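You operate a simulated robot arm through the tools that you are given. There is no shell and no other tool. Be economical: measure what you need, move in short steps, check, and stop when the job is done.

Carry out the task below with a simulated robot arm. There is one attempt and no reset: what you move stays moved.

JOB
Take the red spring and leave it on the shelf under the table. Take the meter fuse that says "10 A" from the top of the plywood bench and leave it on the tray of the test air stand. Put the 25 MM filter box from the top of the plywood bench on the bottom shelf of the electrical rack and the 40 MM filter box on the top of the instrument table. Put two of the filter elements from the top of the narrow spares table on the top of the plywood table. Fetch the red marker and set it on top of the voltage proving unit. Pull the table drawer open. Any order will do. Set down upright: meter fuse, filter box, filter element, red marker.

The check looks at the end state, three seconds after you hand in, the way a careful person would. Anything else that was tipped, shoved, dropped, spilled or broken makes it a failure.

ROBOT AND FRAMES
A 7-joint arm with a two-finger parallel gripper on a trunk, on a base that drives. Base frame: it is fixed to the floor where the robot stands at the start and does not move with it; the origin is under the middle of the robot, x ahead of it, y to its left, z up. Units: m, rad, N and s.
Its first joint turns from -2.897 to 2.897 rad. Places, roughly: bottom shelf of the electrical rack (49x26 cm) [-3.84, -1.62, 0.42]; filter box [0.25, 0.25, 1]; filter element [-0.5, 0.75, 0.75]; meter fuse [0.25, 0.25, 1]; red marker [-1.25, 0, 0.75]; red spring (3x3x5 cm) [0.5, -0.2, 0.9]; shelf under the table [1.6, 0, 0.3]; table drawer [2, -0.2, 0.7]; top of the instrument table [1.7, -0.1, 0.8]; top of the plywood table [-2.5, 0, 0.8]; tray of the test air stand (25x21 cm) [0.38, 0.56, 0.46]; voltage proving unit [2.5, -0.25, 0.25]. Payload 1.57 kg.
The TCP is the grasp point between the finger pads, 0.03 m short of the fingertips. In the tool frame z runs along the fingers and y along their closing line. Largest opening 0.08 m; finger width 0.017, thickness 0.012; the body of the gripper, 0.04 by 0.082 m, starts 0.08 m behind the TCP.
Orientation is that of the tool frame in the base frame, as [roll, pitch, yaw] about the fixed x, y, z axes, in that order (R = Rz(yaw) Ry(pitch) Rx(roll)). With the fingers straight down and closing along the base's y, the tool's x points along the base's -x, its y along +y and its z along -z.

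CONTROLS
- The arm moves only by the tool move_arm. Its argument "deltas" is a list that holds one entry, the list of rows, each a list of 7 numbers: the shift along the base's x, y, z in units of 500 mm (1.0 is 500 mm), then the turn, a rotation vector about the base's x, y, z in units of 45 degrees (1.0 is 45 degrees), then the closure, from 0 (fully open) to 1 (shut). In form: [[[x, y, z, ax, ay, az, grip], ...]]. A call has 1 to 20 rows; each row is the pose to reach, as a shift and turn from the pose commanded when the call began. A call with a number of a shift or a turn outside -1 to 1 is refused whole. Rows are played at 5 a second. More than 0.05 m and 0.15 rad between two rows, or a gripper value outside its range, and nothing of the call is played. Where a pose cannot be reached the arm comes as near as it can. A force on the tool above 40 N (or 10 N above the force at the start of the call, whichever is more), or a blocked arm, ends the call early, and 0.2 s more pass. The fingers move at their own pace (about 0.072 m/s each) and stop on an object; they squeeze with about 35 N. The grip force told is the motor's: it shows also when the fingers shut on nothing. Time passes only in rows, and 0.2 s behind the last, so rows that repeat a pose let the fingers close. It gives the time, the measured TCP pose, the force on the tool (base axes), the opening and the grip force at its end, in the units of the frame above (readings bear some noise), with the torque about the TCP (base axes, N m) and any sound that the robot's microphone picked up.
- Cameras (640 x 400 px; columns grow to the right, rows downward): "scene" is now at [0.1955, 0.0513, 1.399]; the picture's right is [0.91, -0.41, 0.00], its down [-0.38, -0.85, -0.36] and it looks along [0.15, 0.33, -0.93] (base axes); focal length 214 px, centre (320, 200). "wrist" rides on the gripper at [0.072, -0.007, -0.122] in the tool frame; the picture's right is [0.09, 1.00, 0.00], its down [-0.84, 0.08, -0.54] and it looks along [-0.54, 0.05, 0.84] (tool axes); focal length 238 px, centre (320, 200). There is no depth. A picture from a camera that has moved, and an enlarged one, comes with that camera's place and axes in the base frame and with its lens. The place of the scene camera against the robot may be out by one fixed shift of up to 0.012 m in any direction.
- snapshot(camera): a new picture of that camera. The clock stands still meanwhile.
- move_column(by): slides the trunk up (or, below 0, down) by that many m; the arm and the scene camera ride with it, the base frame stays. It gives what a move gives, with no picture.
- steer(legs): drives the robot by 1 to 6 legs, each [ahead, left, turn to the left] in m, m and rad, along the robot's own axes; the way and the turn of a leg run together, so that a leg with both is an arc; at most 1.5 m and 3.142 rad a leg. The arm and the cameras ride along, it lands a little off, and it stops where it bumps. It gives what a move gives.
- pan_tilt(pan, tilt): turns the head with the scene camera to pan (to the left, within 1.501 rad either way) and tilt (down, from -0.506 to 1.204), counted from straight ahead of the robot. It gives what a move gives.
- close_up(camera, box): a new picture of the part [left, top, right, bottom] of that camera's present view, enlarged. The clock stands still meanwhile.
- sign_off(): hands the job in; it is judged then, once.

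Work in short steps. Places have to be worked out from the pictures, the camera data and where the tool is seen: move nearer, look again, correct. Check each grasp and each placing, and mend what went wrong. You have 217 turns and 210 pictures in all, those below and enlarged ones among them. Open the gripper and draw the arm clear of the work before you hand the job in, unless the task says otherwise.

The tools are called after "Call:" by a JSON object that holds its "op" and its "data". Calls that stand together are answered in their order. move_arm: Moves the arm, as the interface text tells. Its arguments: {"type":"object","properties":{"deltas":{"type":"array"}},"required":["deltas"]} The other tools are called the same way: move_column (by) slides the trunk up or down; steer (legs) drives the base; pan_tilt (pan, tilt) turns the head that bears the scene camera; snapshot (camera) takes a picture; close_up (camera, box) takes an enlarged picture of a part of a camera's view; sign_off () hands the job in.

At the start:

```text
time_s: 0.0
position: [0.0619, 0.4249, 1.1176]
orientation: [-3.14, 0.001, -3.141]
force: [-0.3, -0.4, -0.2]
moment: [0.01, 0.02, -0.01]
opening: 0.0797
grasp_force: 0.1
trunk travel left (down, up): [-0.65, 0.34]
robot x, y, heading: [-0.0008, -0.0004, 0.003]
head pan, tilt: [1.152, 1.201]
```

scene: 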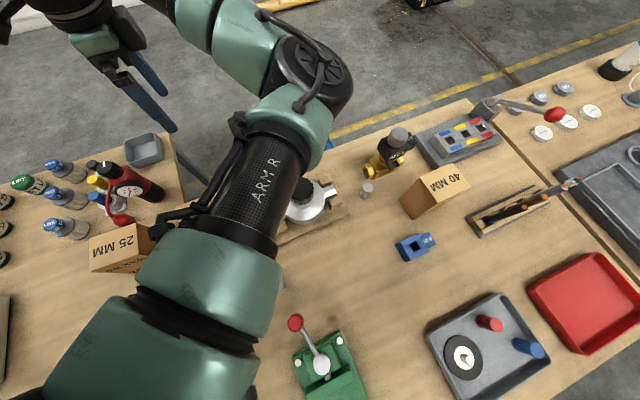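
wrist: 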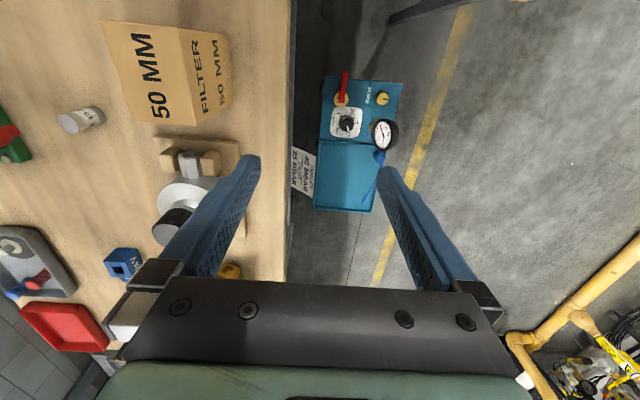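

I'll start by surveying the surroundings with the head, looking ahead first with moderate tilt.

Call:
{"op": "pan_tilt", "data": {"pan": 0.0, "tilt": 0.6}}

Call:
{"op": "snapshot", "data": {"camera": "scene"}}

Call:
{"op": "pan_tilt", "data": {"pan": 1.2, "tilt": 0.5}}

Call:
{"op": "snapshot", "data": {"camera": "scene"}}

Call:
{"op": "pan_tilt", "data": {"pan": -1.2, "tilt": 0.5}}

Call:
{"op": "snapshot", "data": {"camera": "scene"}}

```text
time_s: 1.4
position: [0.0609, 0.4258, 1.1165]
orientation: [3.141, 0.0, -3.141]
force: [-0.3, -0.2, -0.5]
moment: [0.01, 0.01, 0.01]
opening: 0.0799
grasp_force: 0.1
trunk travel left (down, up): [-0.65, 0.34]
robot x, y, heading: [0.0033, -0.0013, -0.0]
head pan, tilt: [0.0, 0.6]
```

```text
207 pictures are left
camera scene: at [0.2612, 0.0003, 1.4435], right [0.0, -1.0, 0.0], down [-0.57, 0.0, -0.82], along [0.82, 0.0, -0.57], focal length 214 px, centre (320, 200)
```

scene: 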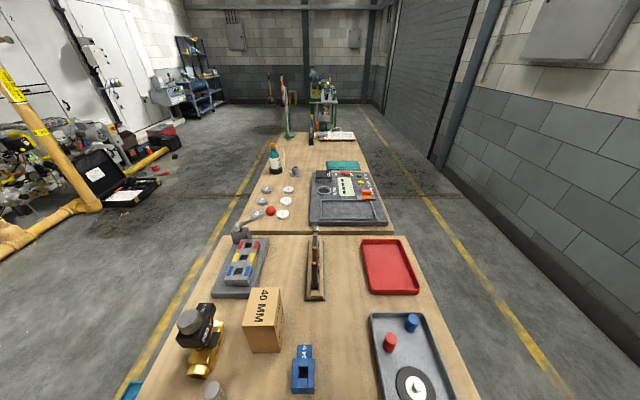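

```text
time_s: 2.8
position: [0.0612, 0.425, 1.1153]
orientation: [-3.141, 0.0, 3.141]
force: [-0.4, 1.1, 0.7]
moment: [0.0, 0.0, 0.01]
opening: 0.0801
grasp_force: 0.1
trunk travel left (down, up): [-0.65, 0.34]
robot x, y, heading: [0.0031, -0.0002, 0.005]
head pan, tilt: [1.201, 0.499]
```

```text
206 pictures are left
camera scene: at [0.2058, 0.085, 1.4527], right [0.93, -0.36, 0.0], down [-0.17, -0.45, -0.88], along [0.32, 0.82, -0.48], focal length 214 px, centre (320, 200)
```

scene: 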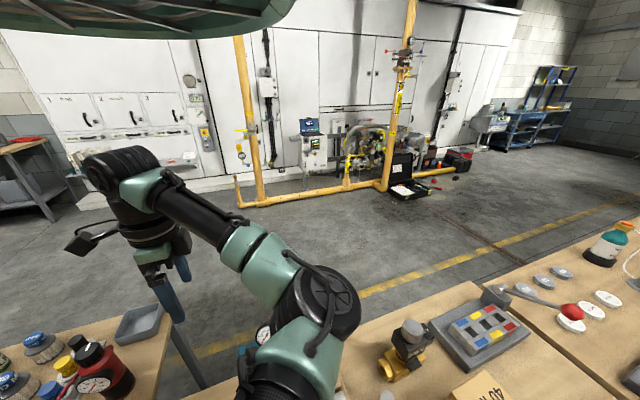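

```text
time_s: 5.0
position: [0.0612, 0.4263, 1.1163]
orientation: [3.141, -0.001, -3.141]
force: [0.5, 0.1, 0.6]
moment: [-0.02, -0.02, -0.03]
opening: 0.0799
grasp_force: 0.1
trunk travel left (down, up): [-0.65, 0.34]
robot x, y, heading: [-0.0002, 0.0001, 0.0]
head pan, tilt: [-1.201, 0.499]
```

```text
205 pictures are left
camera scene: at [0.2058, -0.0846, 1.4527], right [-0.93, -0.36, 0.0], down [-0.17, 0.45, -0.88], along [0.32, -0.82, -0.48], focal length 214 px, centre (320, 200)
```

scene: 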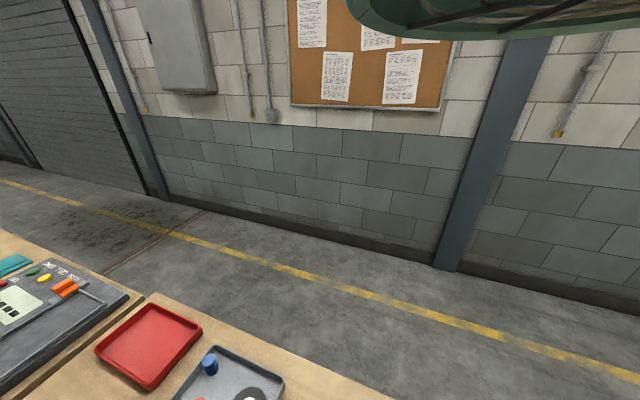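

The bench top seems to be at about z≈0.9 ahead of me. I look steeply down ahead and to both sides to see where the robot stands relative to the benches.

Call:
{"op": "pan_tilt", "data": {"pan": 0.0, "tilt": 1.2}}

Call:
{"op": "snapshot", "data": {"camera": "scene"}}

Call:
{"op": "pan_tilt", "data": {"pan": 1.5, "tilt": 1.0}}

Call:
{"op": "snapshot", "data": {"camera": "scene"}}

Call:
{"op": "pan_tilt", "data": {"pan": -1.5, "tilt": 1.0}}

Call:
{"op": "snapshot", "data": {"camera": "scene"}}

```text
time_s: 6.4
position: [0.0615, 0.4243, 1.1164]
orientation: [-3.14, 0.0, 3.141]
force: [-0.3, 0.2, -0.1]
moment: [-0.01, 0.02, 0.01]
opening: 0.0798
grasp_force: 0.1
trunk travel left (down, up): [-0.65, 0.34]
robot x, y, heading: [-0.0011, -0.0039, 0.004]
head pan, tilt: [0.0, 1.201]
```

```text
204 pictures are left
camera scene: at [0.2288, 0.0001, 1.399], right [0.0, -1.0, 0.0], down [-0.93, 0.0, -0.36], along [0.36, 0.0, -0.93], focal length 214 px, centre (320, 200)
```

scene: 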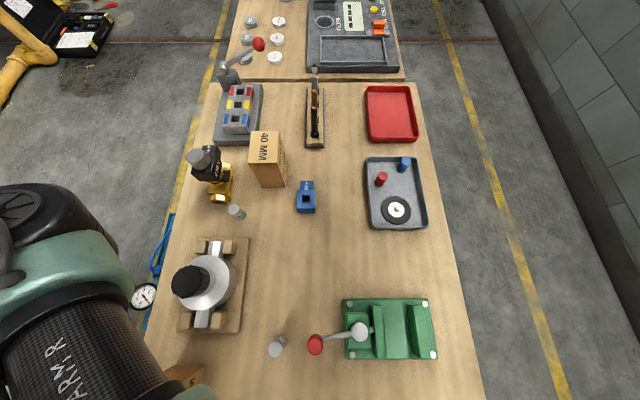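

```text
time_s: 8.0
position: [0.0626, 0.4251, 1.1174]
orientation: [-3.141, 0.001, 3.141]
force: [0.3, 0.3, -0.7]
moment: [0.03, 0.0, 0.02]
opening: 0.0799
grasp_force: 0.1
trunk travel left (down, up): [-0.65, 0.34]
robot x, y, heading: [-0.0015, 0.0004, 0.002]
head pan, tilt: [1.499, 1.0]
```

```text
203 pictures are left
camera scene: at [0.1778, 0.0697, 1.4116], right [1.0, -0.07, 0.0], down [-0.06, -0.84, -0.54], along [0.04, 0.54, -0.84], focal length 214 px, centre (320, 200)
```

scene: 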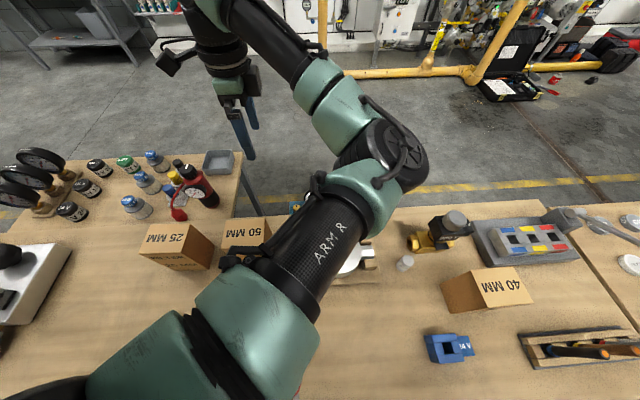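

```text
time_s: 10.6
position: [0.0616, 0.4261, 1.1168]
orientation: [3.14, 0.001, -3.141]
force: [-0.1, 0.9, 0.7]
moment: [0.01, -0.01, -0.02]
opening: 0.0803
grasp_force: 0.1
trunk travel left (down, up): [-0.65, 0.34]
robot x, y, heading: [-0.0018, -0.004, -0.001]
head pan, tilt: [-1.499, 1.0]
```

```text
202 pictures are left
camera scene: at [0.1778, -0.0693, 1.4116], right [-1.0, -0.07, 0.0], down [-0.06, 0.84, -0.54], along [0.04, -0.54, -0.84], focal length 214 px, centre (320, 200)
```

scene: 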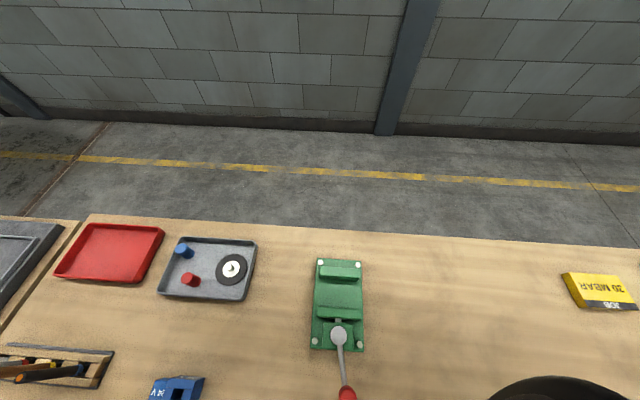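

The bench seems to run beneath the robot. I look up and around to understand what the robot is mounted on.

Call:
{"op": "pan_tilt", "data": {"pan": 1.5, "tilt": -0.4}}

Call:
{"op": "snapshot", "data": {"camera": "scene"}}

Call:
{"op": "pan_tilt", "data": {"pan": -1.5, "tilt": 0.6}}

Call:
{"op": "snapshot", "data": {"camera": "scene"}}

```text
time_s: 13.2
position: [0.0605, 0.4258, 1.1153]
orientation: [3.141, 0.001, 3.141]
force: [0.2, -0.1, 0.5]
moment: [0.02, 0.03, 0.03]
opening: 0.0801
grasp_force: 0.0
trunk travel left (down, up): [-0.65, 0.34]
robot x, y, heading: [0.0003, -0.0013, -0.001]
head pan, tilt: [1.499, -0.4]
```

```text
201 pictures are left
camera scene: at [0.1781, 0.0732, 1.5318], right [1.0, -0.07, 0.0], down [0.03, 0.39, -0.92], along [0.07, 0.92, 0.39], focal length 214 px, centre (320, 200)
```

scene: 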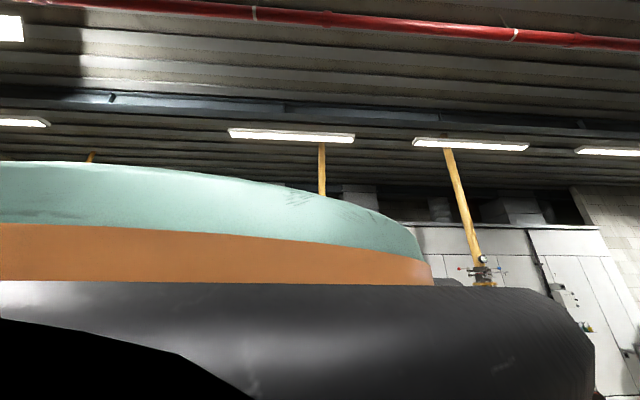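

```text
time_s: 15.8
position: [0.0609, 0.4255, 1.1164]
orientation: [-3.141, 0.0, 3.139]
force: [-0.4, 0.4, -0.3]
moment: [0.01, 0.02, -0.01]
opening: 0.0802
grasp_force: 0.0
trunk travel left (down, up): [-0.65, 0.34]
robot x, y, heading: [-0.0004, 0.0018, 0.005]
head pan, tilt: [-1.499, 0.6]
```

```text
200 pictures are left
camera scene: at [0.1792, -0.088, 1.4436], right [-1.0, -0.07, 0.0], down [-0.04, 0.56, -0.83], along [0.06, -0.82, -0.56], focal length 214 px, centre (320, 200)
```

scene: 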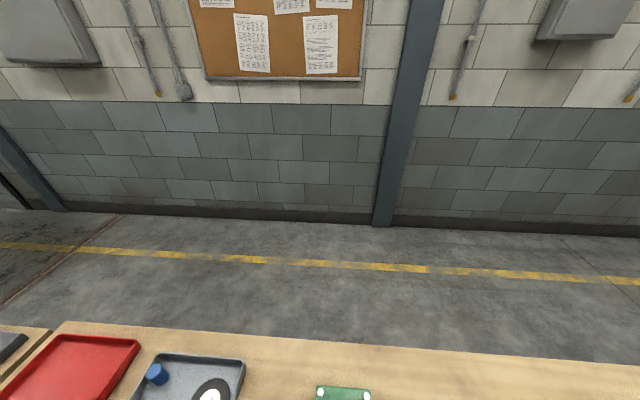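

There's a large disc overhead, so the robot may hang from above. I'll raise the trunk and swivel the wrist camera back toward the robot's axis to check.

Call:
{"op": "move_column", "data": {"by": 0.2}}

Call:
{"op": "move_arm", "data": {"deltas": [[[0, 0, 0, 0, 0, -0.18, 0], [0, 0, 0, 0, 0, -0.36, 0], [0, 0, 0, 0, 0, -0.54, 0], [0, 0, 0, 0, 0, -0.72, 0], [0, 0, 0, 0, 0, -0.9, 0], [0, 0, 0, 0, 0, -1.0, 0]]]}}

Call:
{"op": "move_arm", "data": {"deltas": [[[0, 0, 0, 0, 0, -0.18, 0], [0, 0, 0, 0, 0, -0.36, 0], [0, 0, 0, 0, 0, -0.54, 0], [0, 0, 0, 0, 0, -0.72, 0], [0, 0, 0, 0, 0, -0.9, 0], [0, 0, 0, 0, 0, -1.0, 0]]]}}

Call:
{"op": "snapshot", "data": {"camera": "wrist"}}

```text
time_s: 17.9
position: [0.0616, 0.4245, 1.3166]
orientation: [-3.14, -0.001, 3.141]
force: [-1.2, -0.2, -0.2]
moment: [0.01, 0.0, 0.0]
opening: 0.08
grasp_force: 0.0
trunk travel left (down, up): [-0.85, 0.14]
robot x, y, heading: [0.002, 0.0006, -0.001]
head pan, tilt: [-1.499, 0.6]
```

```text
time_s: 19.3
position: [0.0948, 0.4677, 1.3049]
orientation: [-3.141, 0.0, 2.358]
force: [-0.1, -0.8, 0.2]
moment: [0.0, 0.03, 0.0]
opening: 0.0799
grasp_force: 0.0
out of reach, approached as far as the arm can: row 5, 6
trunk travel left (down, up): [-0.85, 0.14]
robot x, y, heading: [0.0019, -0.0014, -0.0]
head pan, tilt: [-1.499, 0.6]
```

```text
time_s: 20.7
position: [0.1104, 0.5779, 1.2888]
orientation: [3.141, 0.0, 1.627]
force: [0.1, -0.6, -0.1]
moment: [0.03, 0.02, 0.02]
opening: 0.0798
grasp_force: 0.1
out of reach, approached as far as the arm can: row 1, 2, 3, 4, 5, 6
trunk travel left (down, up): [-0.85, 0.14]
robot x, y, heading: [0.0033, -0.0014, 0.003]
head pan, tilt: [-1.499, 0.6]
```

```text
199 pictures are left
camera wrist: at [0.1004, 0.6495, 1.4107], right [0.99, 0.15, 0.0], down [0.12, -0.83, 0.54], along [0.08, -0.54, -0.84], focal length 238 px, centre (320, 200)
```

wrist: 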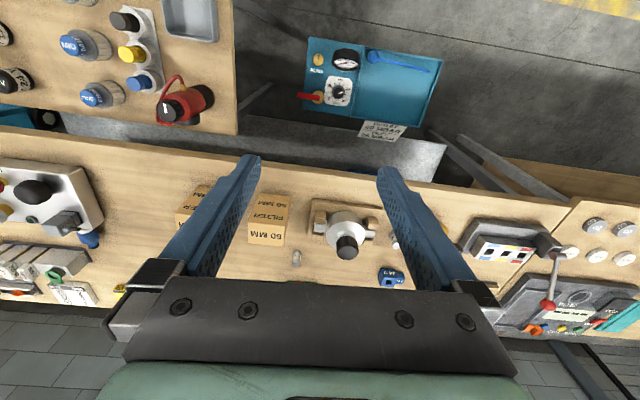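

The benches look continuous under the robot. I tilt the wrist camera up toward the robot axis to see its mounting.

Call:
{"op": "move_arm", "data": {"deltas": [[[0, 0, 0, -0.18, 0, 0, 0], [0, 0, 0, -0.36, 0, 0, 0], [0, 0, 0, -0.54, 0, 0, 0], [0, 0, 0, -0.72, 0, 0, 0], [0, 0, 0, -0.9, 0, 0, 0], [0, 0, 0, -1.0, 0, 0, 0]]]}}

Call:
{"op": "snapshot", "data": {"camera": "wrist"}}

```text
time_s: 22.1
position: [0.1008, 0.4562, 1.253]
orientation: [3.084, 0.646, 1.577]
force: [-4.7, -1.5, -4.7]
moment: [-0.15, -0.33, 0.26]
opening: 0.0799
grasp_force: 0.0
out of reach, approached as far as the arm can: row 1, 2, 3, 4, 5, 6
trunk travel left (down, up): [-0.85, 0.14]
robot x, y, heading: [-0.0014, 0.0014, -0.0]
head pan, tilt: [-1.499, 0.6]
```

```text
198 pictures are left
camera wrist: at [0.0864, 0.5874, 1.3065], right [0.99, 0.12, -0.01], down [0.05, -0.34, 0.94], along [0.11, -0.93, -0.34], focal length 238 px, centre (320, 200)
```

wrist: 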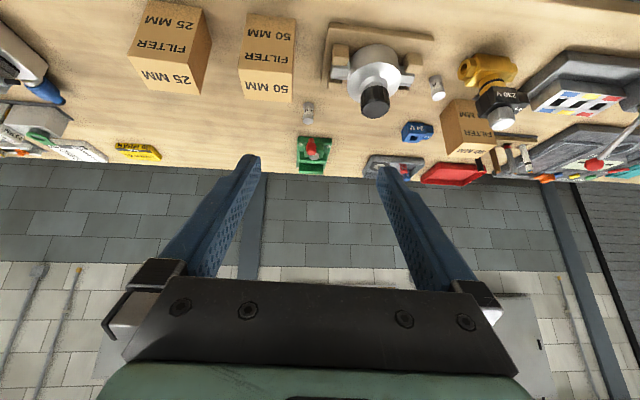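

Confirmed: the robot hangs overhead, so it can drive above the benches. I undo the tilt and bring the tool back to its neutral pose.

Call:
{"op": "move_arm", "data": {"deltas": [[[0, 0, 0, 0.18, 0, 0, 0], [0, 0, 0, 0.36, 0, 0, 0], [0, 0, 0, 0.54, 0, 0, 0], [0, 0, 0, 0.72, 0, 0, 0], [0, 0, 0, 0.9, 0, 0, 0], [0, 0, 0, 1.0, 0, 0, 0]]]}}

Call:
{"op": "move_arm", "data": {"deltas": [[[0, 0, 0, 0, 0, 0.18, 0], [0, 0, 0, 0, 0, 0.36, 0], [0, 0, 0, 0, 0, 0.54, 0], [0, 0, 0, 0, 0, 0.72, 0], [0, 0, 0, 0, 0, 0.9, 0], [0, 0, 0, 0, 0, 1.0, 0]]]}}

Call:
{"op": "move_arm", "data": {"deltas": [[[0, 0, 0, 0, 0, 0.18, 0], [0, 0, 0, 0, 0, 0.36, 0], [0, 0, 0, 0, 0, 0.54, 0], [0, 0, 0, 0, 0, 0.72, 0], [0, 0, 0, 0, 0, 0.9, 0], [0, 0, 0, 0, 0, 1.0, 0]]]}}

```text
time_s: 23.5
position: [0.0862, 0.4539, 1.2413]
orientation: [3.134, -0.126, 1.625]
force: [0.0, 0.8, 0.2]
moment: [0.02, 0.02, 0.01]
opening: 0.0798
grasp_force: 0.0
trunk travel left (down, up): [-0.85, 0.14]
robot x, y, heading: [-0.0001, -0.0018, -0.001]
head pan, tilt: [-1.499, 0.6]
```

```text
time_s: 24.9
position: [0.0867, 0.4546, 1.2412]
orientation: [3.133, -0.124, 2.413]
force: [-0.3, -1.2, 1.0]
moment: [-0.01, 0.01, -0.03]
opening: 0.0799
grasp_force: 0.1
trunk travel left (down, up): [-0.85, 0.14]
robot x, y, heading: [-0.0007, -0.0007, -0.003]
head pan, tilt: [-1.499, 0.6]
```

```text
time_s: 26.3
position: [0.0868, 0.4525, 1.2414]
orientation: [3.132, -0.121, -3.088]
force: [0.1, 0.3, -0.4]
moment: [-0.03, 0.0, -0.03]
opening: 0.08
grasp_force: 0.0
trunk travel left (down, up): [-0.85, 0.14]
robot x, y, heading: [-0.0003, -0.003, 0.006]
head pan, tilt: [-1.499, 0.6]
```

The arm hangs from a shoulder well above, so lowering the trunk gives reach near the work surface. I straighten the tool and raise it relative to the trunk so I can then lower the trunk.

Call:
{"op": "move_arm", "data": {"deltas": [[[0, 0, 0.08, 0, -0.08, -0.035, 0], [0, 0, 0.16, 0, -0.154, -0.068, 0], [0, 0, 0.24, 0, -0.154, -0.068, 0], [0, 0, 0.32, 0, -0.154, -0.068, 0], [0, 0, 0.4, 0, -0.154, -0.068, 0], [0, 0, 0.5, 0, -0.154, -0.068, 0]]]}}

Call:
{"op": "pan_tilt", "data": {"pan": 0.7, "tilt": 0.9}}

Call:
{"op": "snapshot", "data": {"camera": "scene"}}

```text
time_s: 27.7
position: [0.0849, 0.4528, 1.4897]
orientation: [3.14, -0.003, -3.141]
force: [-0.8, 0.3, 0.2]
moment: [0.0, 0.01, -0.02]
opening: 0.08
grasp_force: 0.0
trunk travel left (down, up): [-0.85, 0.14]
robot x, y, heading: [0.002, -0.0025, -0.001]
head pan, tilt: [-1.499, 0.6]
```

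```text
time_s: 29.8
position: [0.0855, 0.4533, 1.4911]
orientation: [3.138, 0.0, -3.14]
force: [0.3, -0.5, -0.3]
moment: [0.0, 0.02, 0.03]
opening: 0.0799
grasp_force: 0.0
trunk travel left (down, up): [-0.85, 0.14]
robot x, y, heading: [-0.0002, 0.0007, 0.002]
head pan, tilt: [0.7, 0.901]
```

```text
197 pictures are left
camera scene: at [0.2306, 0.0488, 1.6188], right [0.64, -0.77, 0.0], down [-0.6, -0.5, -0.62], along [0.48, 0.4, -0.78], focal length 214 px, centre (320, 200)
```

scene: 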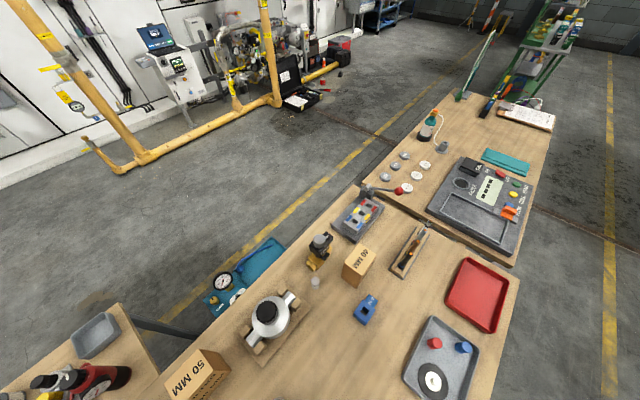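

The path ahead is clear at this height. I drive 1.0 m ahead to survey the instrument table, the shelf and the cart beyond it.

Call:
{"op": "steer", "data": {"legs": [[0.9, 0, 0]]}}

Call:
{"op": "pan_tilt", "data": {"pan": 0, "tilt": 0.7}}

Call:
{"op": "snapshot", "data": {"camera": "scene"}}

Call:
{"op": "pan_tilt", "data": {"pan": 0, "tilt": 0.2}}

Call:
{"op": "snapshot", "data": {"camera": "scene"}}

```text
time_s: 34.5
position: [0.975, 0.4531, 1.4915]
orientation: [3.139, 0.001, -3.138]
force: [1.0, -1.3, -0.4]
moment: [-0.04, 0.02, -0.02]
opening: 0.0798
grasp_force: 0.1
trunk travel left (down, up): [-0.85, 0.14]
robot x, y, heading: [0.8935, -0.0024, 0.001]
head pan, tilt: [0.7, 0.901]
```

```text
time_s: 35.6
position: [0.9754, 0.4548, 1.4917]
orientation: [3.139, 0.0, -3.138]
force: [-0.3, 0.2, 0.4]
moment: [0.03, 0.0, 0.02]
opening: 0.0799
grasp_force: 0.1
trunk travel left (down, up): [-0.85, 0.14]
robot x, y, heading: [0.8902, -0.0022, 0.002]
head pan, tilt: [0.0, 0.7]
```

```text
196 pictures are left
camera scene: at [1.1486, 0.0012, 1.6349], right [0.0, -1.0, 0.0], down [-0.64, 0.0, -0.76], along [0.76, 0.0, -0.64], focal length 214 px, centre (320, 200)
```

scene: 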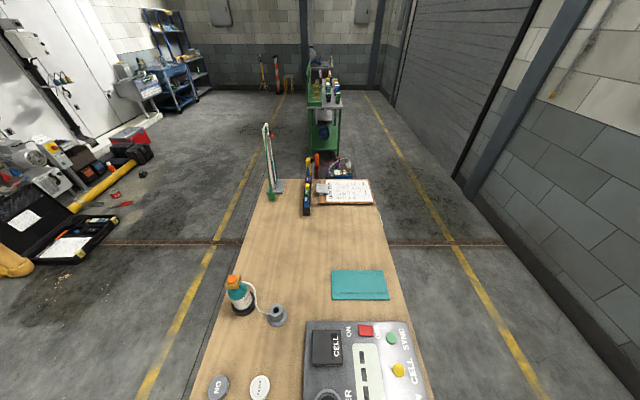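

```text
time_s: 36.5
position: [0.9756, 0.454, 1.489]
orientation: [3.139, 0.003, -3.139]
force: [-0.3, 0.1, 0.4]
moment: [-0.01, 0.0, 0.02]
opening: 0.0798
grasp_force: 0.0
trunk travel left (down, up): [-0.85, 0.14]
robot x, y, heading: [0.8934, 0.0031, 0.004]
head pan, tilt: [0.0, 0.201]
```

```text
195 pictures are left
camera scene: at [1.1568, 0.0011, 1.6803], right [0.0, -1.0, 0.0], down [-0.2, 0.0, -0.98], along [0.98, 0.0, -0.2], focal length 214 px, centre (320, 200)
```

scene: 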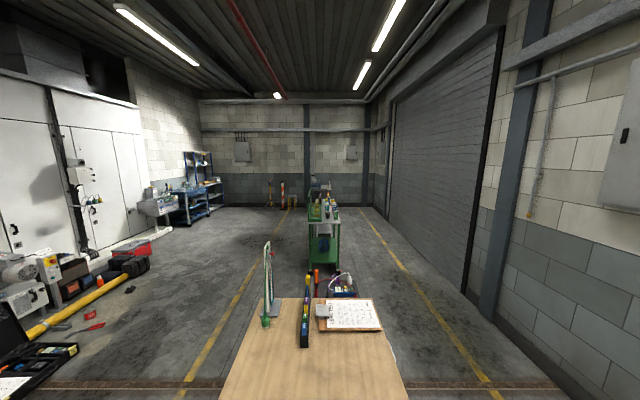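

The table ends around x≈2.28 with items beyond it low down. I take close-ups of the table end and drive nearer with the arm still high.

Call:
{"op": "close_up", "data": {"camera": "scene", "box": [220, 160, 420, 400]}}

Call:
{"op": "steer", "data": {"legs": [[0.9, 0, 0]]}}

Call:
{"op": "pan_tilt", "data": {"pan": 0, "tilt": 1.0}}

Call:
{"op": "snapshot", "data": {"camera": "scene"}}

```text
1.67 times, centred on (320, 280) of scene
camera zoom: at [1.1568, 0.0011, 1.6803], right [0.0, -1.0, 0.0], down [-0.2, 0.0, -0.98], along [0.98, 0.0, -0.2], focal length 358 px, centre (320, 67)
```

zoom: 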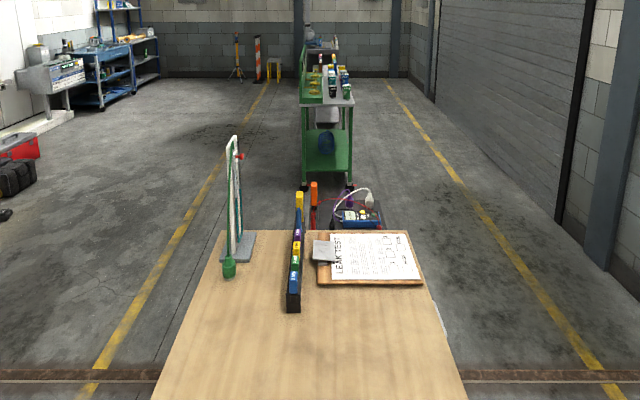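

```text
time_s: 41.3
position: [1.8793, 0.4563, 1.4904]
orientation: [3.139, 0.002, -3.14]
force: [0.2, 0.1, -0.2]
moment: [-0.01, 0.02, 0.02]
opening: 0.0799
grasp_force: 0.0
trunk travel left (down, up): [-0.85, 0.14]
robot x, y, heading: [1.795, 0.0021, -0.002]
head pan, tilt: [0.0, 0.201]
```

```text
time_s: 42.4
position: [1.8794, 0.4553, 1.491]
orientation: [3.138, -0.001, -3.14]
force: [-0.2, 0.6, -0.2]
moment: [0.0, 0.01, 0.05]
opening: 0.08
grasp_force: 0.1
trunk travel left (down, up): [-0.85, 0.14]
robot x, y, heading: [1.7945, -0.0018, -0.001]
head pan, tilt: [0.0, 1.0]
```

```text
193 pictures are left
camera scene: at [2.0374, 0.0014, 1.6116], right [0.0, -1.0, 0.0], down [-0.84, 0.0, -0.54], along [0.54, 0.0, -0.84], focal length 214 px, centre (320, 200)
```

scene: 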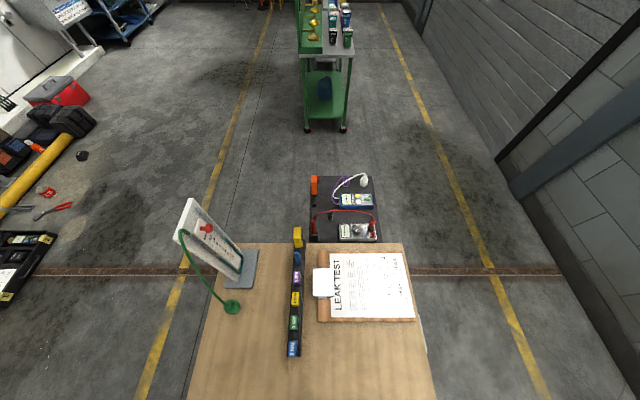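

Call:
{"op": "close_up", "data": {"camera": "scene", "box": [290, 160, 420, 250]}}

Call:
{"op": "steer", "data": {"legs": [[0.6, 0, 0], [0, 0, 1.57]]}}

Call:
{"op": "pan_tilt", "data": {"pan": 1.4, "tilt": 0.8}}

Call:
{"op": "snapshot", "data": {"camera": "scene"}}

```text
4.44 times, centred on (355, 205) of scene
camera zoom: at [2.0374, 0.0014, 1.6116], right [0.0, -1.0, 0.0], down [-0.84, 0.0, -0.54], along [0.54, 0.0, -0.84], focal length 953 px, centre (164, 178)
```

zoom: 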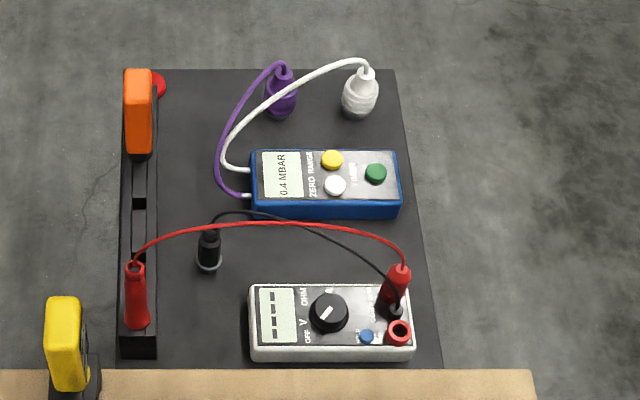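

```text
time_s: 45.0
position: [2.3334, 0.4558, 1.4909]
orientation: [3.138, -0.005, -3.134]
force: [1.6, 0.2, -0.7]
moment: [0.0, 0.06, 0.03]
opening: 0.08
grasp_force: 0.0
trunk travel left (down, up): [-0.85, 0.14]
robot x, y, heading: [2.2463, 0.0009, 0.007]
head pan, tilt: [0.0, 1.0]
stopped in leg 1: the robot was blocked; the commanded pose is now the measured one
```

```text
time_s: 46.5
position: [2.3291, 0.4562, 1.4907]
orientation: [3.138, -0.001, -3.136]
force: [-0.1, 0.4, -0.2]
moment: [-0.02, 0.02, 0.0]
opening: 0.0802
grasp_force: 0.0
trunk travel left (down, up): [-0.85, 0.14]
robot x, y, heading: [2.2457, 0.0028, 0.004]
head pan, tilt: [1.4, 0.799]
```

```text
191 pictures are left
camera scene: at [2.4319, 0.0821, 1.6267], right [0.99, -0.17, 0.0], down [-0.12, -0.71, -0.7], along [0.12, 0.69, -0.72], focal length 214 px, centre (320, 200)
```

scene: 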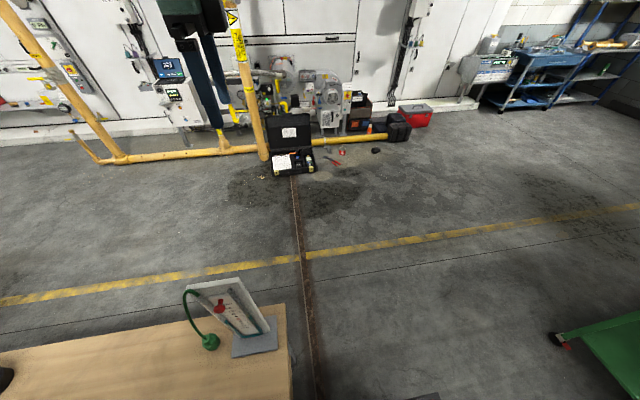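

The carriage was stopped at x≈2.25 (probably the end of its overhead travel; forces are nil). I move to the south side (−y) of the table and turn to face it, to see the drawer and shelf.

Call:
{"op": "steer", "data": {"legs": [[-0.35, 0, 0], [0, -0.9, 0], [0, 0, 1.57]]}}

Call:
{"op": "pan_tilt", "data": {"pan": 0, "tilt": 0.9}}

Call:
{"op": "snapshot", "data": {"camera": "scene"}}

```text
time_s: 57.0
position: [1.442, -0.8209, 1.4901]
orientation: [3.14, 0.001, -1.559]
force: [-0.2, -0.2, 0.4]
moment: [-0.01, -0.02, 0.0]
opening: 0.08
grasp_force: 0.0
trunk travel left (down, up): [-0.85, 0.14]
robot x, y, heading: [1.8964, -0.8995, 1.575]
head pan, tilt: [1.4, 0.799]
```

```text
time_s: 58.5
position: [1.4421, -0.8223, 1.4897]
orientation: [3.139, 0.0, -1.56]
force: [-0.3, 0.3, 0.3]
moment: [-0.04, -0.02, -0.03]
opening: 0.0801
grasp_force: 0.1
trunk travel left (down, up): [-0.85, 0.14]
robot x, y, heading: [1.9001, -0.9038, 1.572]
head pan, tilt: [0.0, 0.901]
```

```text
190 pictures are left
camera scene: at [1.8978, -0.6571, 1.6188], right [1.0, 0.01, 0.0], down [0.01, -0.78, -0.62], along [0.0, 0.62, -0.78], focal length 214 px, centre (320, 200)
```

scene: 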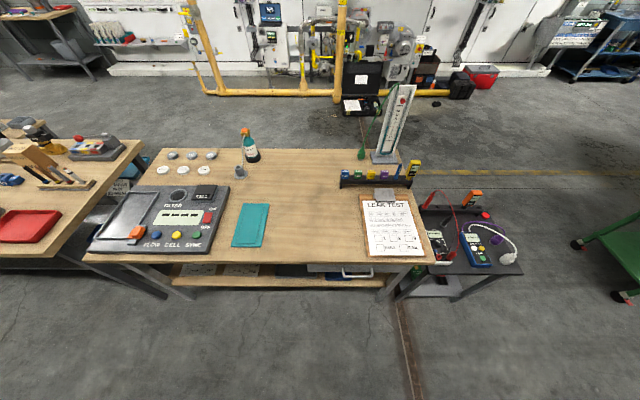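

I can see the shelf and what looks like a drawer front with a handle. I back off and lower the trunk to look straight in.

Call:
{"op": "steer", "data": {"legs": [[-0.4, 0, 0]]}}

Call:
{"op": "move_column", "data": {"by": -0.7}}

Call:
{"op": "pan_tilt", "data": {"pan": 0, "tilt": 0.4}}

Call:
{"op": "snapshot", "data": {"camera": "scene"}}

Call:
{"op": "close_up", "data": {"camera": "scene", "box": [120, 120, 440, 320]}}

```text
time_s: 61.0
position: [1.4445, -1.2211, 1.491]
orientation: [3.14, 0.001, -1.565]
force: [0.5, -0.8, 0.2]
moment: [0.01, 0.02, 0.02]
opening: 0.08
grasp_force: 0.1
trunk travel left (down, up): [-0.85, 0.14]
robot x, y, heading: [1.8999, -1.3019, 1.572]
head pan, tilt: [0.0, 0.901]
```

```text
refused: -0.7 is not a number from -0.4 to 0.4
```

```text
time_s: 61.9
position: [1.444, -1.2201, 1.491]
orientation: [3.138, 0.0, -1.564]
force: [-0.2, 0.1, -0.7]
moment: [-0.01, 0.0, 0.05]
opening: 0.0801
grasp_force: 0.0
trunk travel left (down, up): [-0.85, 0.14]
robot x, y, heading: [1.8978, -1.3086, 1.569]
head pan, tilt: [0.0, 0.4]
```

```text
189 pictures are left
camera scene: at [1.9003, -1.042, 1.6617], right [1.0, 0.0, 0.0], down [0.0, -0.39, -0.92], along [0.0, 0.92, -0.39], focal length 214 px, centre (320, 200)
```

scene: 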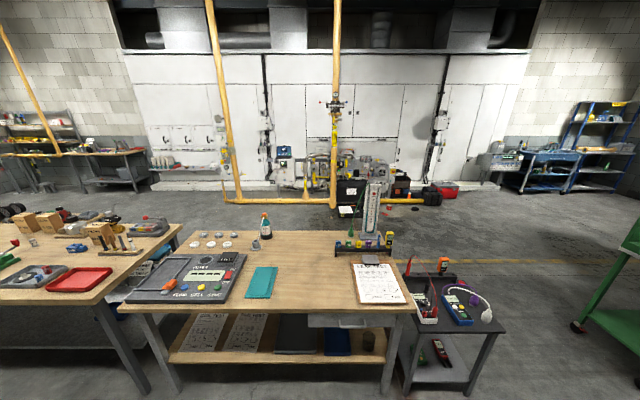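

```text
2.00 times, centred on (280, 220) of scene
camera zoom: at [1.9003, -1.042, 1.6617], right [1.0, 0.0, 0.0], down [0.0, -0.39, -0.92], along [0.0, 0.92, -0.39], focal length 429 px, centre (400, 160)
```

zoom: 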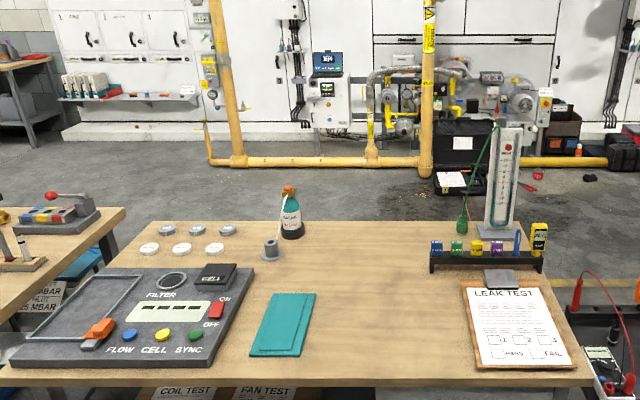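

The step limit is 0.4 m, so I lower twice and look in level.

Call:
{"op": "move_column", "data": {"by": -0.4}}

Call:
{"op": "move_column", "data": {"by": -0.35}}

Call:
{"op": "pan_tilt", "data": {"pan": 0, "tilt": 0.35}}

Call:
{"op": "snapshot", "data": {"camera": "scene"}}

Call:
{"op": "close_up", "data": {"camera": "scene", "box": [300, 130, 620, 330]}}

```text
time_s: 65.8
position: [1.4438, -1.2215, 1.0922]
orientation: [3.139, 0.0, -1.565]
force: [-0.1, -0.1, 0.2]
moment: [0.01, -0.02, -0.01]
opening: 0.0802
grasp_force: 0.1
trunk travel left (down, up): [-0.45, 0.54]
robot x, y, heading: [1.8967, -1.3055, 1.57]
head pan, tilt: [0.0, 0.4]
```

```text
time_s: 69.2
position: [1.443, -1.2214, 0.7402]
orientation: [3.139, -0.002, -1.566]
force: [0.0, 0.1, 0.3]
moment: [0.0, 0.0, -0.03]
opening: 0.0799
grasp_force: 0.0
trunk travel left (down, up): [-0.1, 0.89]
robot x, y, heading: [1.897, -1.3061, 1.574]
head pan, tilt: [0.0, 0.4]
```

```text
time_s: 69.8
position: [1.4439, -1.221, 0.7415]
orientation: [3.139, -0.001, -1.565]
force: [0.9, -0.4, 0.1]
moment: [0.01, 0.01, -0.01]
opening: 0.08
grasp_force: 0.1
trunk travel left (down, up): [-0.1, 0.89]
robot x, y, heading: [1.8993, -1.3019, 1.572]
head pan, tilt: [0.0, 0.351]
```

```text
187 pictures are left
camera scene: at [1.9003, -1.0418, 0.9163], right [1.0, 0.0, 0.0], down [0.0, -0.34, -0.94], along [0.0, 0.94, -0.34], focal length 214 px, centre (320, 200)
```

scene: 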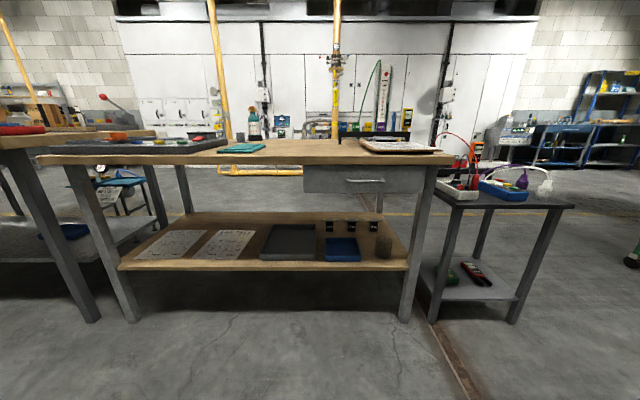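

```text
2.00 times, centred on (460, 230) of scene
camera zoom: at [1.9003, -1.0418, 0.9163], right [1.0, 0.0, 0.0], down [0.0, -0.34, -0.94], along [0.0, 0.94, -0.34], focal length 429 px, centre (40, 140)
```

zoom: 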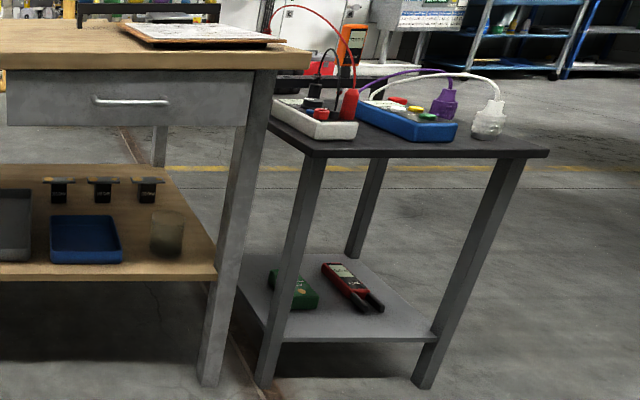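

Drawer with its bar handle, the shelf and the green voltage proving unit (low shelf of the side stand) are all visible. I test the arm's reach by swinging the TCP to the front of the robot, in free space.

Call:
{"op": "move_arm", "data": {"deltas": [[[0.05, 0.06, 0, 0, 0, -0.1, 0], [0.1, 0.12, 0, 0, 0, -0.2, 0], [0.15, 0.18, 0, 0, 0, -0.3, 0], [0.2, 0.24, 0, 0, 0, -0.4, 0], [0.25, 0.3, 0, 0, 0, -0.5, 0], [0.3, 0.36, 0, 0, 0, -0.6, 0], [0.36, 0.42, 0, 0, 0, -0.7, 0], [0.42, 0.47, 0, 0, 0, -0.8, 0], [0.48, 0.52, 0, 0, 0, -0.9, 0], [0.54, 0.57, 0, 0, 0, -1, 0]]]}}

Call:
{"op": "move_arm", "data": {"deltas": [[[0.06, 0.02, 0, 0, 0, -0.1, 0], [0.12, 0.04, 0, 0, 0, -0.2, 0], [0.18, 0.06, 0, 0, 0, -0.3, 0], [0.24, 0.08, 0, 0, 0, -0.4, 0], [0.3, 0.1, 0, 0, 0, -0.5, 0], [0.36, 0.1, 0, 0, 0, -0.6, 0], [0.42, 0.1, 0, 0, 0, -0.7, 0], [0.42, 0.1, 0, 0, 0, -0.8, 0], [0.42, 0.1, 0, 0, 0, -0.9, 0], [0.42, 0.1, 0, 0, 0, -1, 0]]]}}

Call:
{"op": "snapshot", "data": {"camera": "scene"}}

Call:
{"op": "snapshot", "data": {"camera": "wrist"}}

```text
time_s: 70.5
position: [1.4636, -1.1946, 0.736]
orientation: [-3.074, 0.097, -1.527]
force: [-0.1, 0.6, -0.1]
moment: [0.01, 0.04, -0.01]
opening: 0.0799
grasp_force: 0.0
trunk travel left (down, up): [-0.1, 0.89]
robot x, y, heading: [1.8974, -1.3066, 1.568]
head pan, tilt: [0.0, 0.351]
stopped in row 3: the arm was blocked; the commanded pose is now the measured one
```

```text
time_s: 71.3
position: [1.5046, -1.1918, 0.7227]
orientation: [-2.966, 0.148, -1.529]
force: [-0.6, 0.1, -0.2]
moment: [0.02, 0.0, -0.02]
opening: 0.0798
grasp_force: 0.0
trunk travel left (down, up): [-0.1, 0.89]
robot x, y, heading: [1.9001, -1.3063, 1.573]
head pan, tilt: [0.0, 0.351]
stopped in row 3: the arm was blocked; the commanded pose is now the measured one
```

```text
185 pictures are left
camera scene: at [1.9003, -1.0418, 0.9163], right [1.0, 0.0, 0.0], down [0.0, -0.34, -0.94], along [0.0, 0.94, -0.34], focal length 214 px, centre (320, 200)
```

scene: 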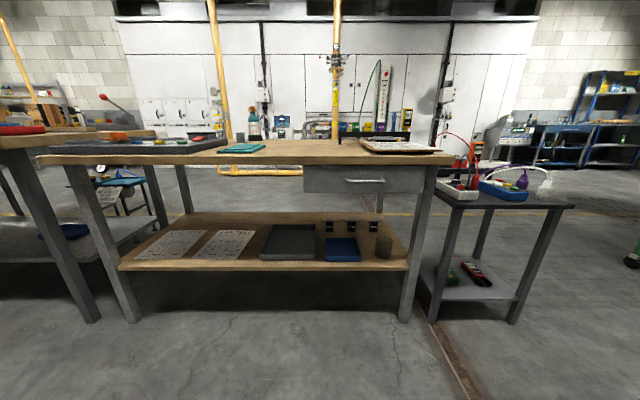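

```text
184 pictures are left
camera wrist: at [1.4931, -1.2804, 0.8325], right [-0.98, -0.11, -0.18], down [-0.2, 0.74, 0.64], along [0.07, 0.66, -0.75], focal length 238 px, centre (320, 200)
```

wrist: 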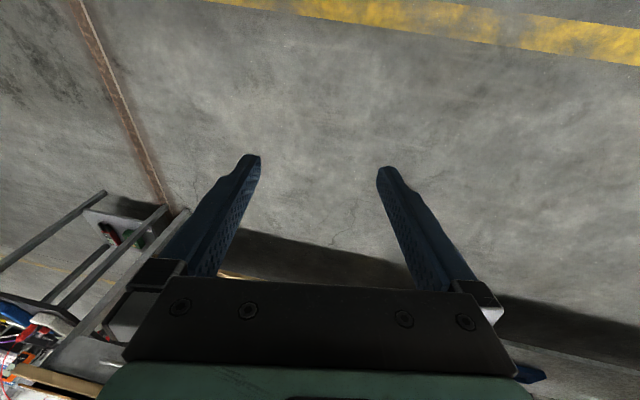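

The arm was blocked, likely the elbow against the head. I look left at the arm to understand its configuration.

Call:
{"op": "pan_tilt", "data": {"pan": 1.4, "tilt": 0.3}}

Call:
{"op": "snapshot", "data": {"camera": "scene"}}

Call:
{"op": "pan_tilt", "data": {"pan": 1.0, "tilt": 1.1}}

Call:
{"op": "snapshot", "data": {"camera": "scene"}}

```text
time_s: 72.8
position: [1.503, -1.1912, 0.7236]
orientation: [-2.967, 0.146, -1.53]
force: [0.1, 0.8, 0.1]
moment: [-0.03, -0.02, 0.01]
opening: 0.0802
grasp_force: 0.1
trunk travel left (down, up): [-0.1, 0.89]
robot x, y, heading: [1.9003, -1.3052, 1.572]
head pan, tilt: [1.4, 0.3]
```

```text
183 pictures are left
camera scene: at [1.8084, -1.1191, 0.9211], right [0.17, 0.99, 0.0], down [0.29, -0.05, -0.96], along [-0.94, 0.16, -0.3], focal length 214 px, centre (320, 200)
```

scene: 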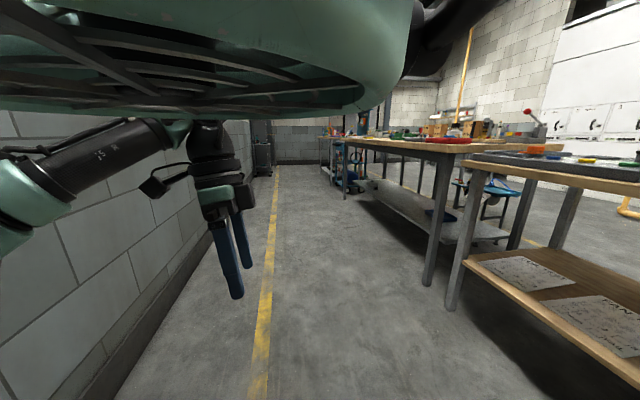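

```text
time_s: 73.9
position: [1.5033, -1.1915, 0.7233]
orientation: [-2.966, 0.147, -1.531]
force: [0.3, 0.6, -0.2]
moment: [0.0, -0.06, 0.0]
opening: 0.0798
grasp_force: 0.0
trunk travel left (down, up): [-0.1, 0.89]
robot x, y, heading: [1.898, -1.3069, 1.575]
head pan, tilt: [1.0, 1.1]
```

```text
182 pictures are left
camera scene: at [1.8472, -1.1009, 0.855], right [0.54, 0.84, 0.0], down [0.75, -0.48, -0.45], along [-0.38, 0.25, -0.89], focal length 214 px, centre (320, 200)
```

scene: 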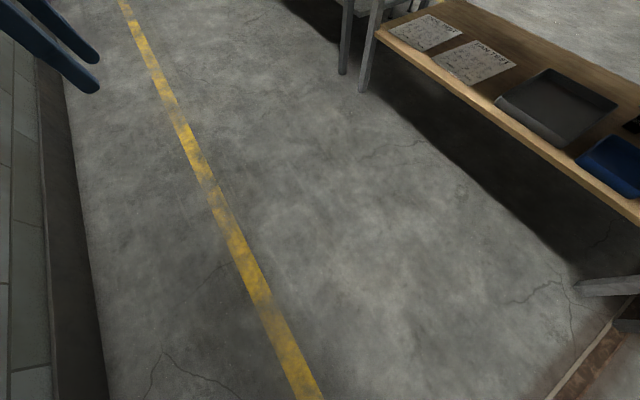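

The hand is jammed up near the ribbed shroud above because I raised it too far relative to the trunk. I straighten the tool and lower it back to the starting height relative to the trunk.

Call:
{"op": "move_arm", "data": {"deltas": [[[-0.03, 0, -0.08, -0.06, 0.07, 0, 0], [-0.06, 0, -0.16, -0.12, 0.14, 0, 0], [-0.06, 0, -0.24, -0.187, 0.223, 0, 0], [-0.06, 0, -0.32, -0.187, 0.223, 0, 0], [-0.06, 0, -0.4, -0.187, 0.223, 0, 0]]]}}

Call:
{"op": "pan_tilt", "data": {"pan": 1.5, "tilt": 0.3}}

Call:
{"op": "snapshot", "data": {"camera": "scene"}}

```text
time_s: 75.1
position: [1.4727, -1.1911, 0.5241]
orientation: [3.133, 0.004, -1.546]
force: [0.9, 0.1, 0.6]
moment: [-0.02, 0.0, 0.0]
opening: 0.0798
grasp_force: 0.1
trunk travel left (down, up): [-0.1, 0.89]
robot x, y, heading: [1.8958, -1.3056, 1.572]
head pan, tilt: [1.0, 1.1]
```

```text
time_s: 76.3
position: [1.4734, -1.1915, 0.5249]
orientation: [3.135, 0.005, -1.549]
force: [0.4, 0.3, -0.4]
moment: [0.01, 0.03, -0.03]
opening: 0.0803
grasp_force: 0.1
trunk travel left (down, up): [-0.1, 0.89]
robot x, y, heading: [1.8982, -1.3045, 1.571]
head pan, tilt: [1.499, 0.3]
```

```text
181 pictures are left
camera scene: at [1.8072, -1.1283, 0.921], right [0.07, 1.0, 0.0], down [0.3, -0.02, -0.95], along [-0.95, 0.07, -0.3], focal length 214 px, centre (320, 200)
```

scene: 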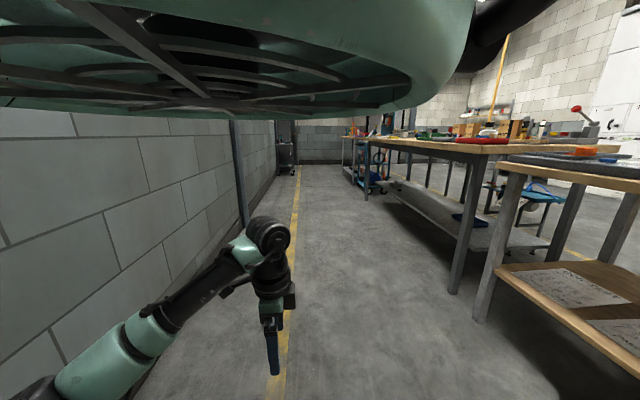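

The elbow is low at the back. I look straight down beside the trunk to see where the arm attaches.

Call:
{"op": "pan_tilt", "data": {"pan": 1.5, "tilt": 1.2}}

Call:
{"op": "snapshot", "data": {"camera": "scene"}}

Call:
{"op": "pan_tilt", "data": {"pan": -1.5, "tilt": 1.2}}

Call:
{"op": "snapshot", "data": {"camera": "scene"}}

```text
time_s: 77.5
position: [1.4732, -1.1903, 0.5238]
orientation: [3.135, 0.005, -1.545]
force: [0.4, -0.3, 0.0]
moment: [0.02, -0.02, 0.04]
opening: 0.0798
grasp_force: 0.0
trunk travel left (down, up): [-0.1, 0.89]
robot x, y, heading: [1.8974, -1.3077, 1.571]
head pan, tilt: [1.499, 1.201]
```

```text
180 pictures are left
camera scene: at [1.8445, -1.131, 0.849], right [0.07, 1.0, 0.0], down [0.93, -0.07, -0.36], along [-0.36, 0.03, -0.93], focal length 214 px, centre (320, 200)
```

scene: 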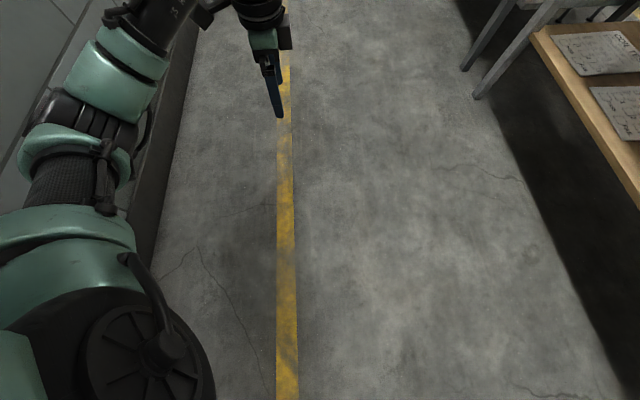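

```text
time_s: 80.1
position: [1.474, -1.1902, 0.5246]
orientation: [3.134, 0.004, -1.545]
force: [-0.5, -1.1, -0.4]
moment: [-0.02, -0.02, 0.0]
opening: 0.0801
grasp_force: 0.1
trunk travel left (down, up): [-0.1, 0.89]
robot x, y, heading: [1.8995, -1.3072, 1.571]
head pan, tilt: [-1.499, 1.201]
```

```text
179 pictures are left
camera scene: at [1.9561, -1.1309, 0.849], right [0.07, -1.0, 0.0], down [-0.93, -0.07, -0.36], along [0.36, 0.03, -0.93], focal length 214 px, centre (320, 200)
```

scene: 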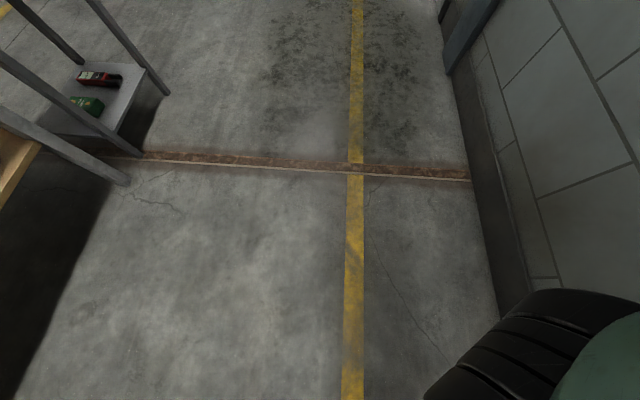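

The arm hangs from the axis under the hood. I now try a rigid swing about the axis by −45° at this lower height, toward the front.

Call:
{"op": "move_arm", "data": {"deltas": [[[0.022, 0.068, 0, 0, 0, -0.111, 0], [0.05, 0.14, 0, 0, 0, -0.222, 0], [0.086, 0.208, 0, 0, 0, -0.333, 0], [0.128, 0.272, 0, 0, 0, -0.444, 0], [0.174, 0.334, 0, 0, 0, -0.556, 0], [0.226, 0.39, 0, 0, 0, -0.667, 0], [0.282, 0.442, 0, 0, 0, -0.778, 0], [0.344, 0.488, 0, 0, 0, -0.889, 0], [0.408, 0.53, 0, 0, 0, -1, 0]]]}}

Call:
{"op": "pan_tilt", "data": {"pan": 0.6, "tilt": 0.8}}

Call:
{"op": "snapshot", "data": {"camera": "scene"}}

```text
time_s: 82.1
position: [1.6792, -0.9266, 0.523]
orientation: [3.134, 0.004, -2.331]
force: [0.4, 0.6, -0.1]
moment: [0.02, 0.01, 0.02]
opening: 0.0797
grasp_force: 0.1
trunk travel left (down, up): [-0.1, 0.89]
robot x, y, heading: [1.9002, -1.3062, 1.571]
head pan, tilt: [-1.499, 1.201]
```

```text
time_s: 84.1
position: [1.6778, -0.9256, 0.5234]
orientation: [3.136, 0.006, -2.329]
force: [-0.5, -0.8, 0.5]
moment: [-0.01, -0.04, 0.0]
opening: 0.0799
grasp_force: 0.1
trunk travel left (down, up): [-0.1, 0.89]
robot x, y, heading: [1.8964, -1.3069, 1.573]
head pan, tilt: [0.6, 0.799]
```

```text
178 pictures are left
camera scene: at [1.8548, -1.0684, 0.8767], right [0.82, 0.57, 0.0], down [0.41, -0.59, -0.7], along [-0.39, 0.57, -0.72], focal length 214 px, centre (320, 200)
```

scene: 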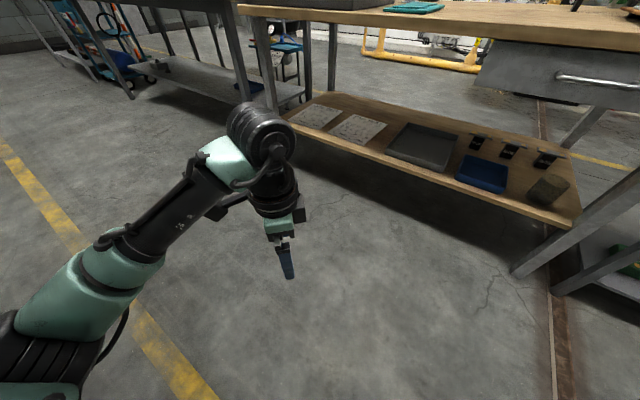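

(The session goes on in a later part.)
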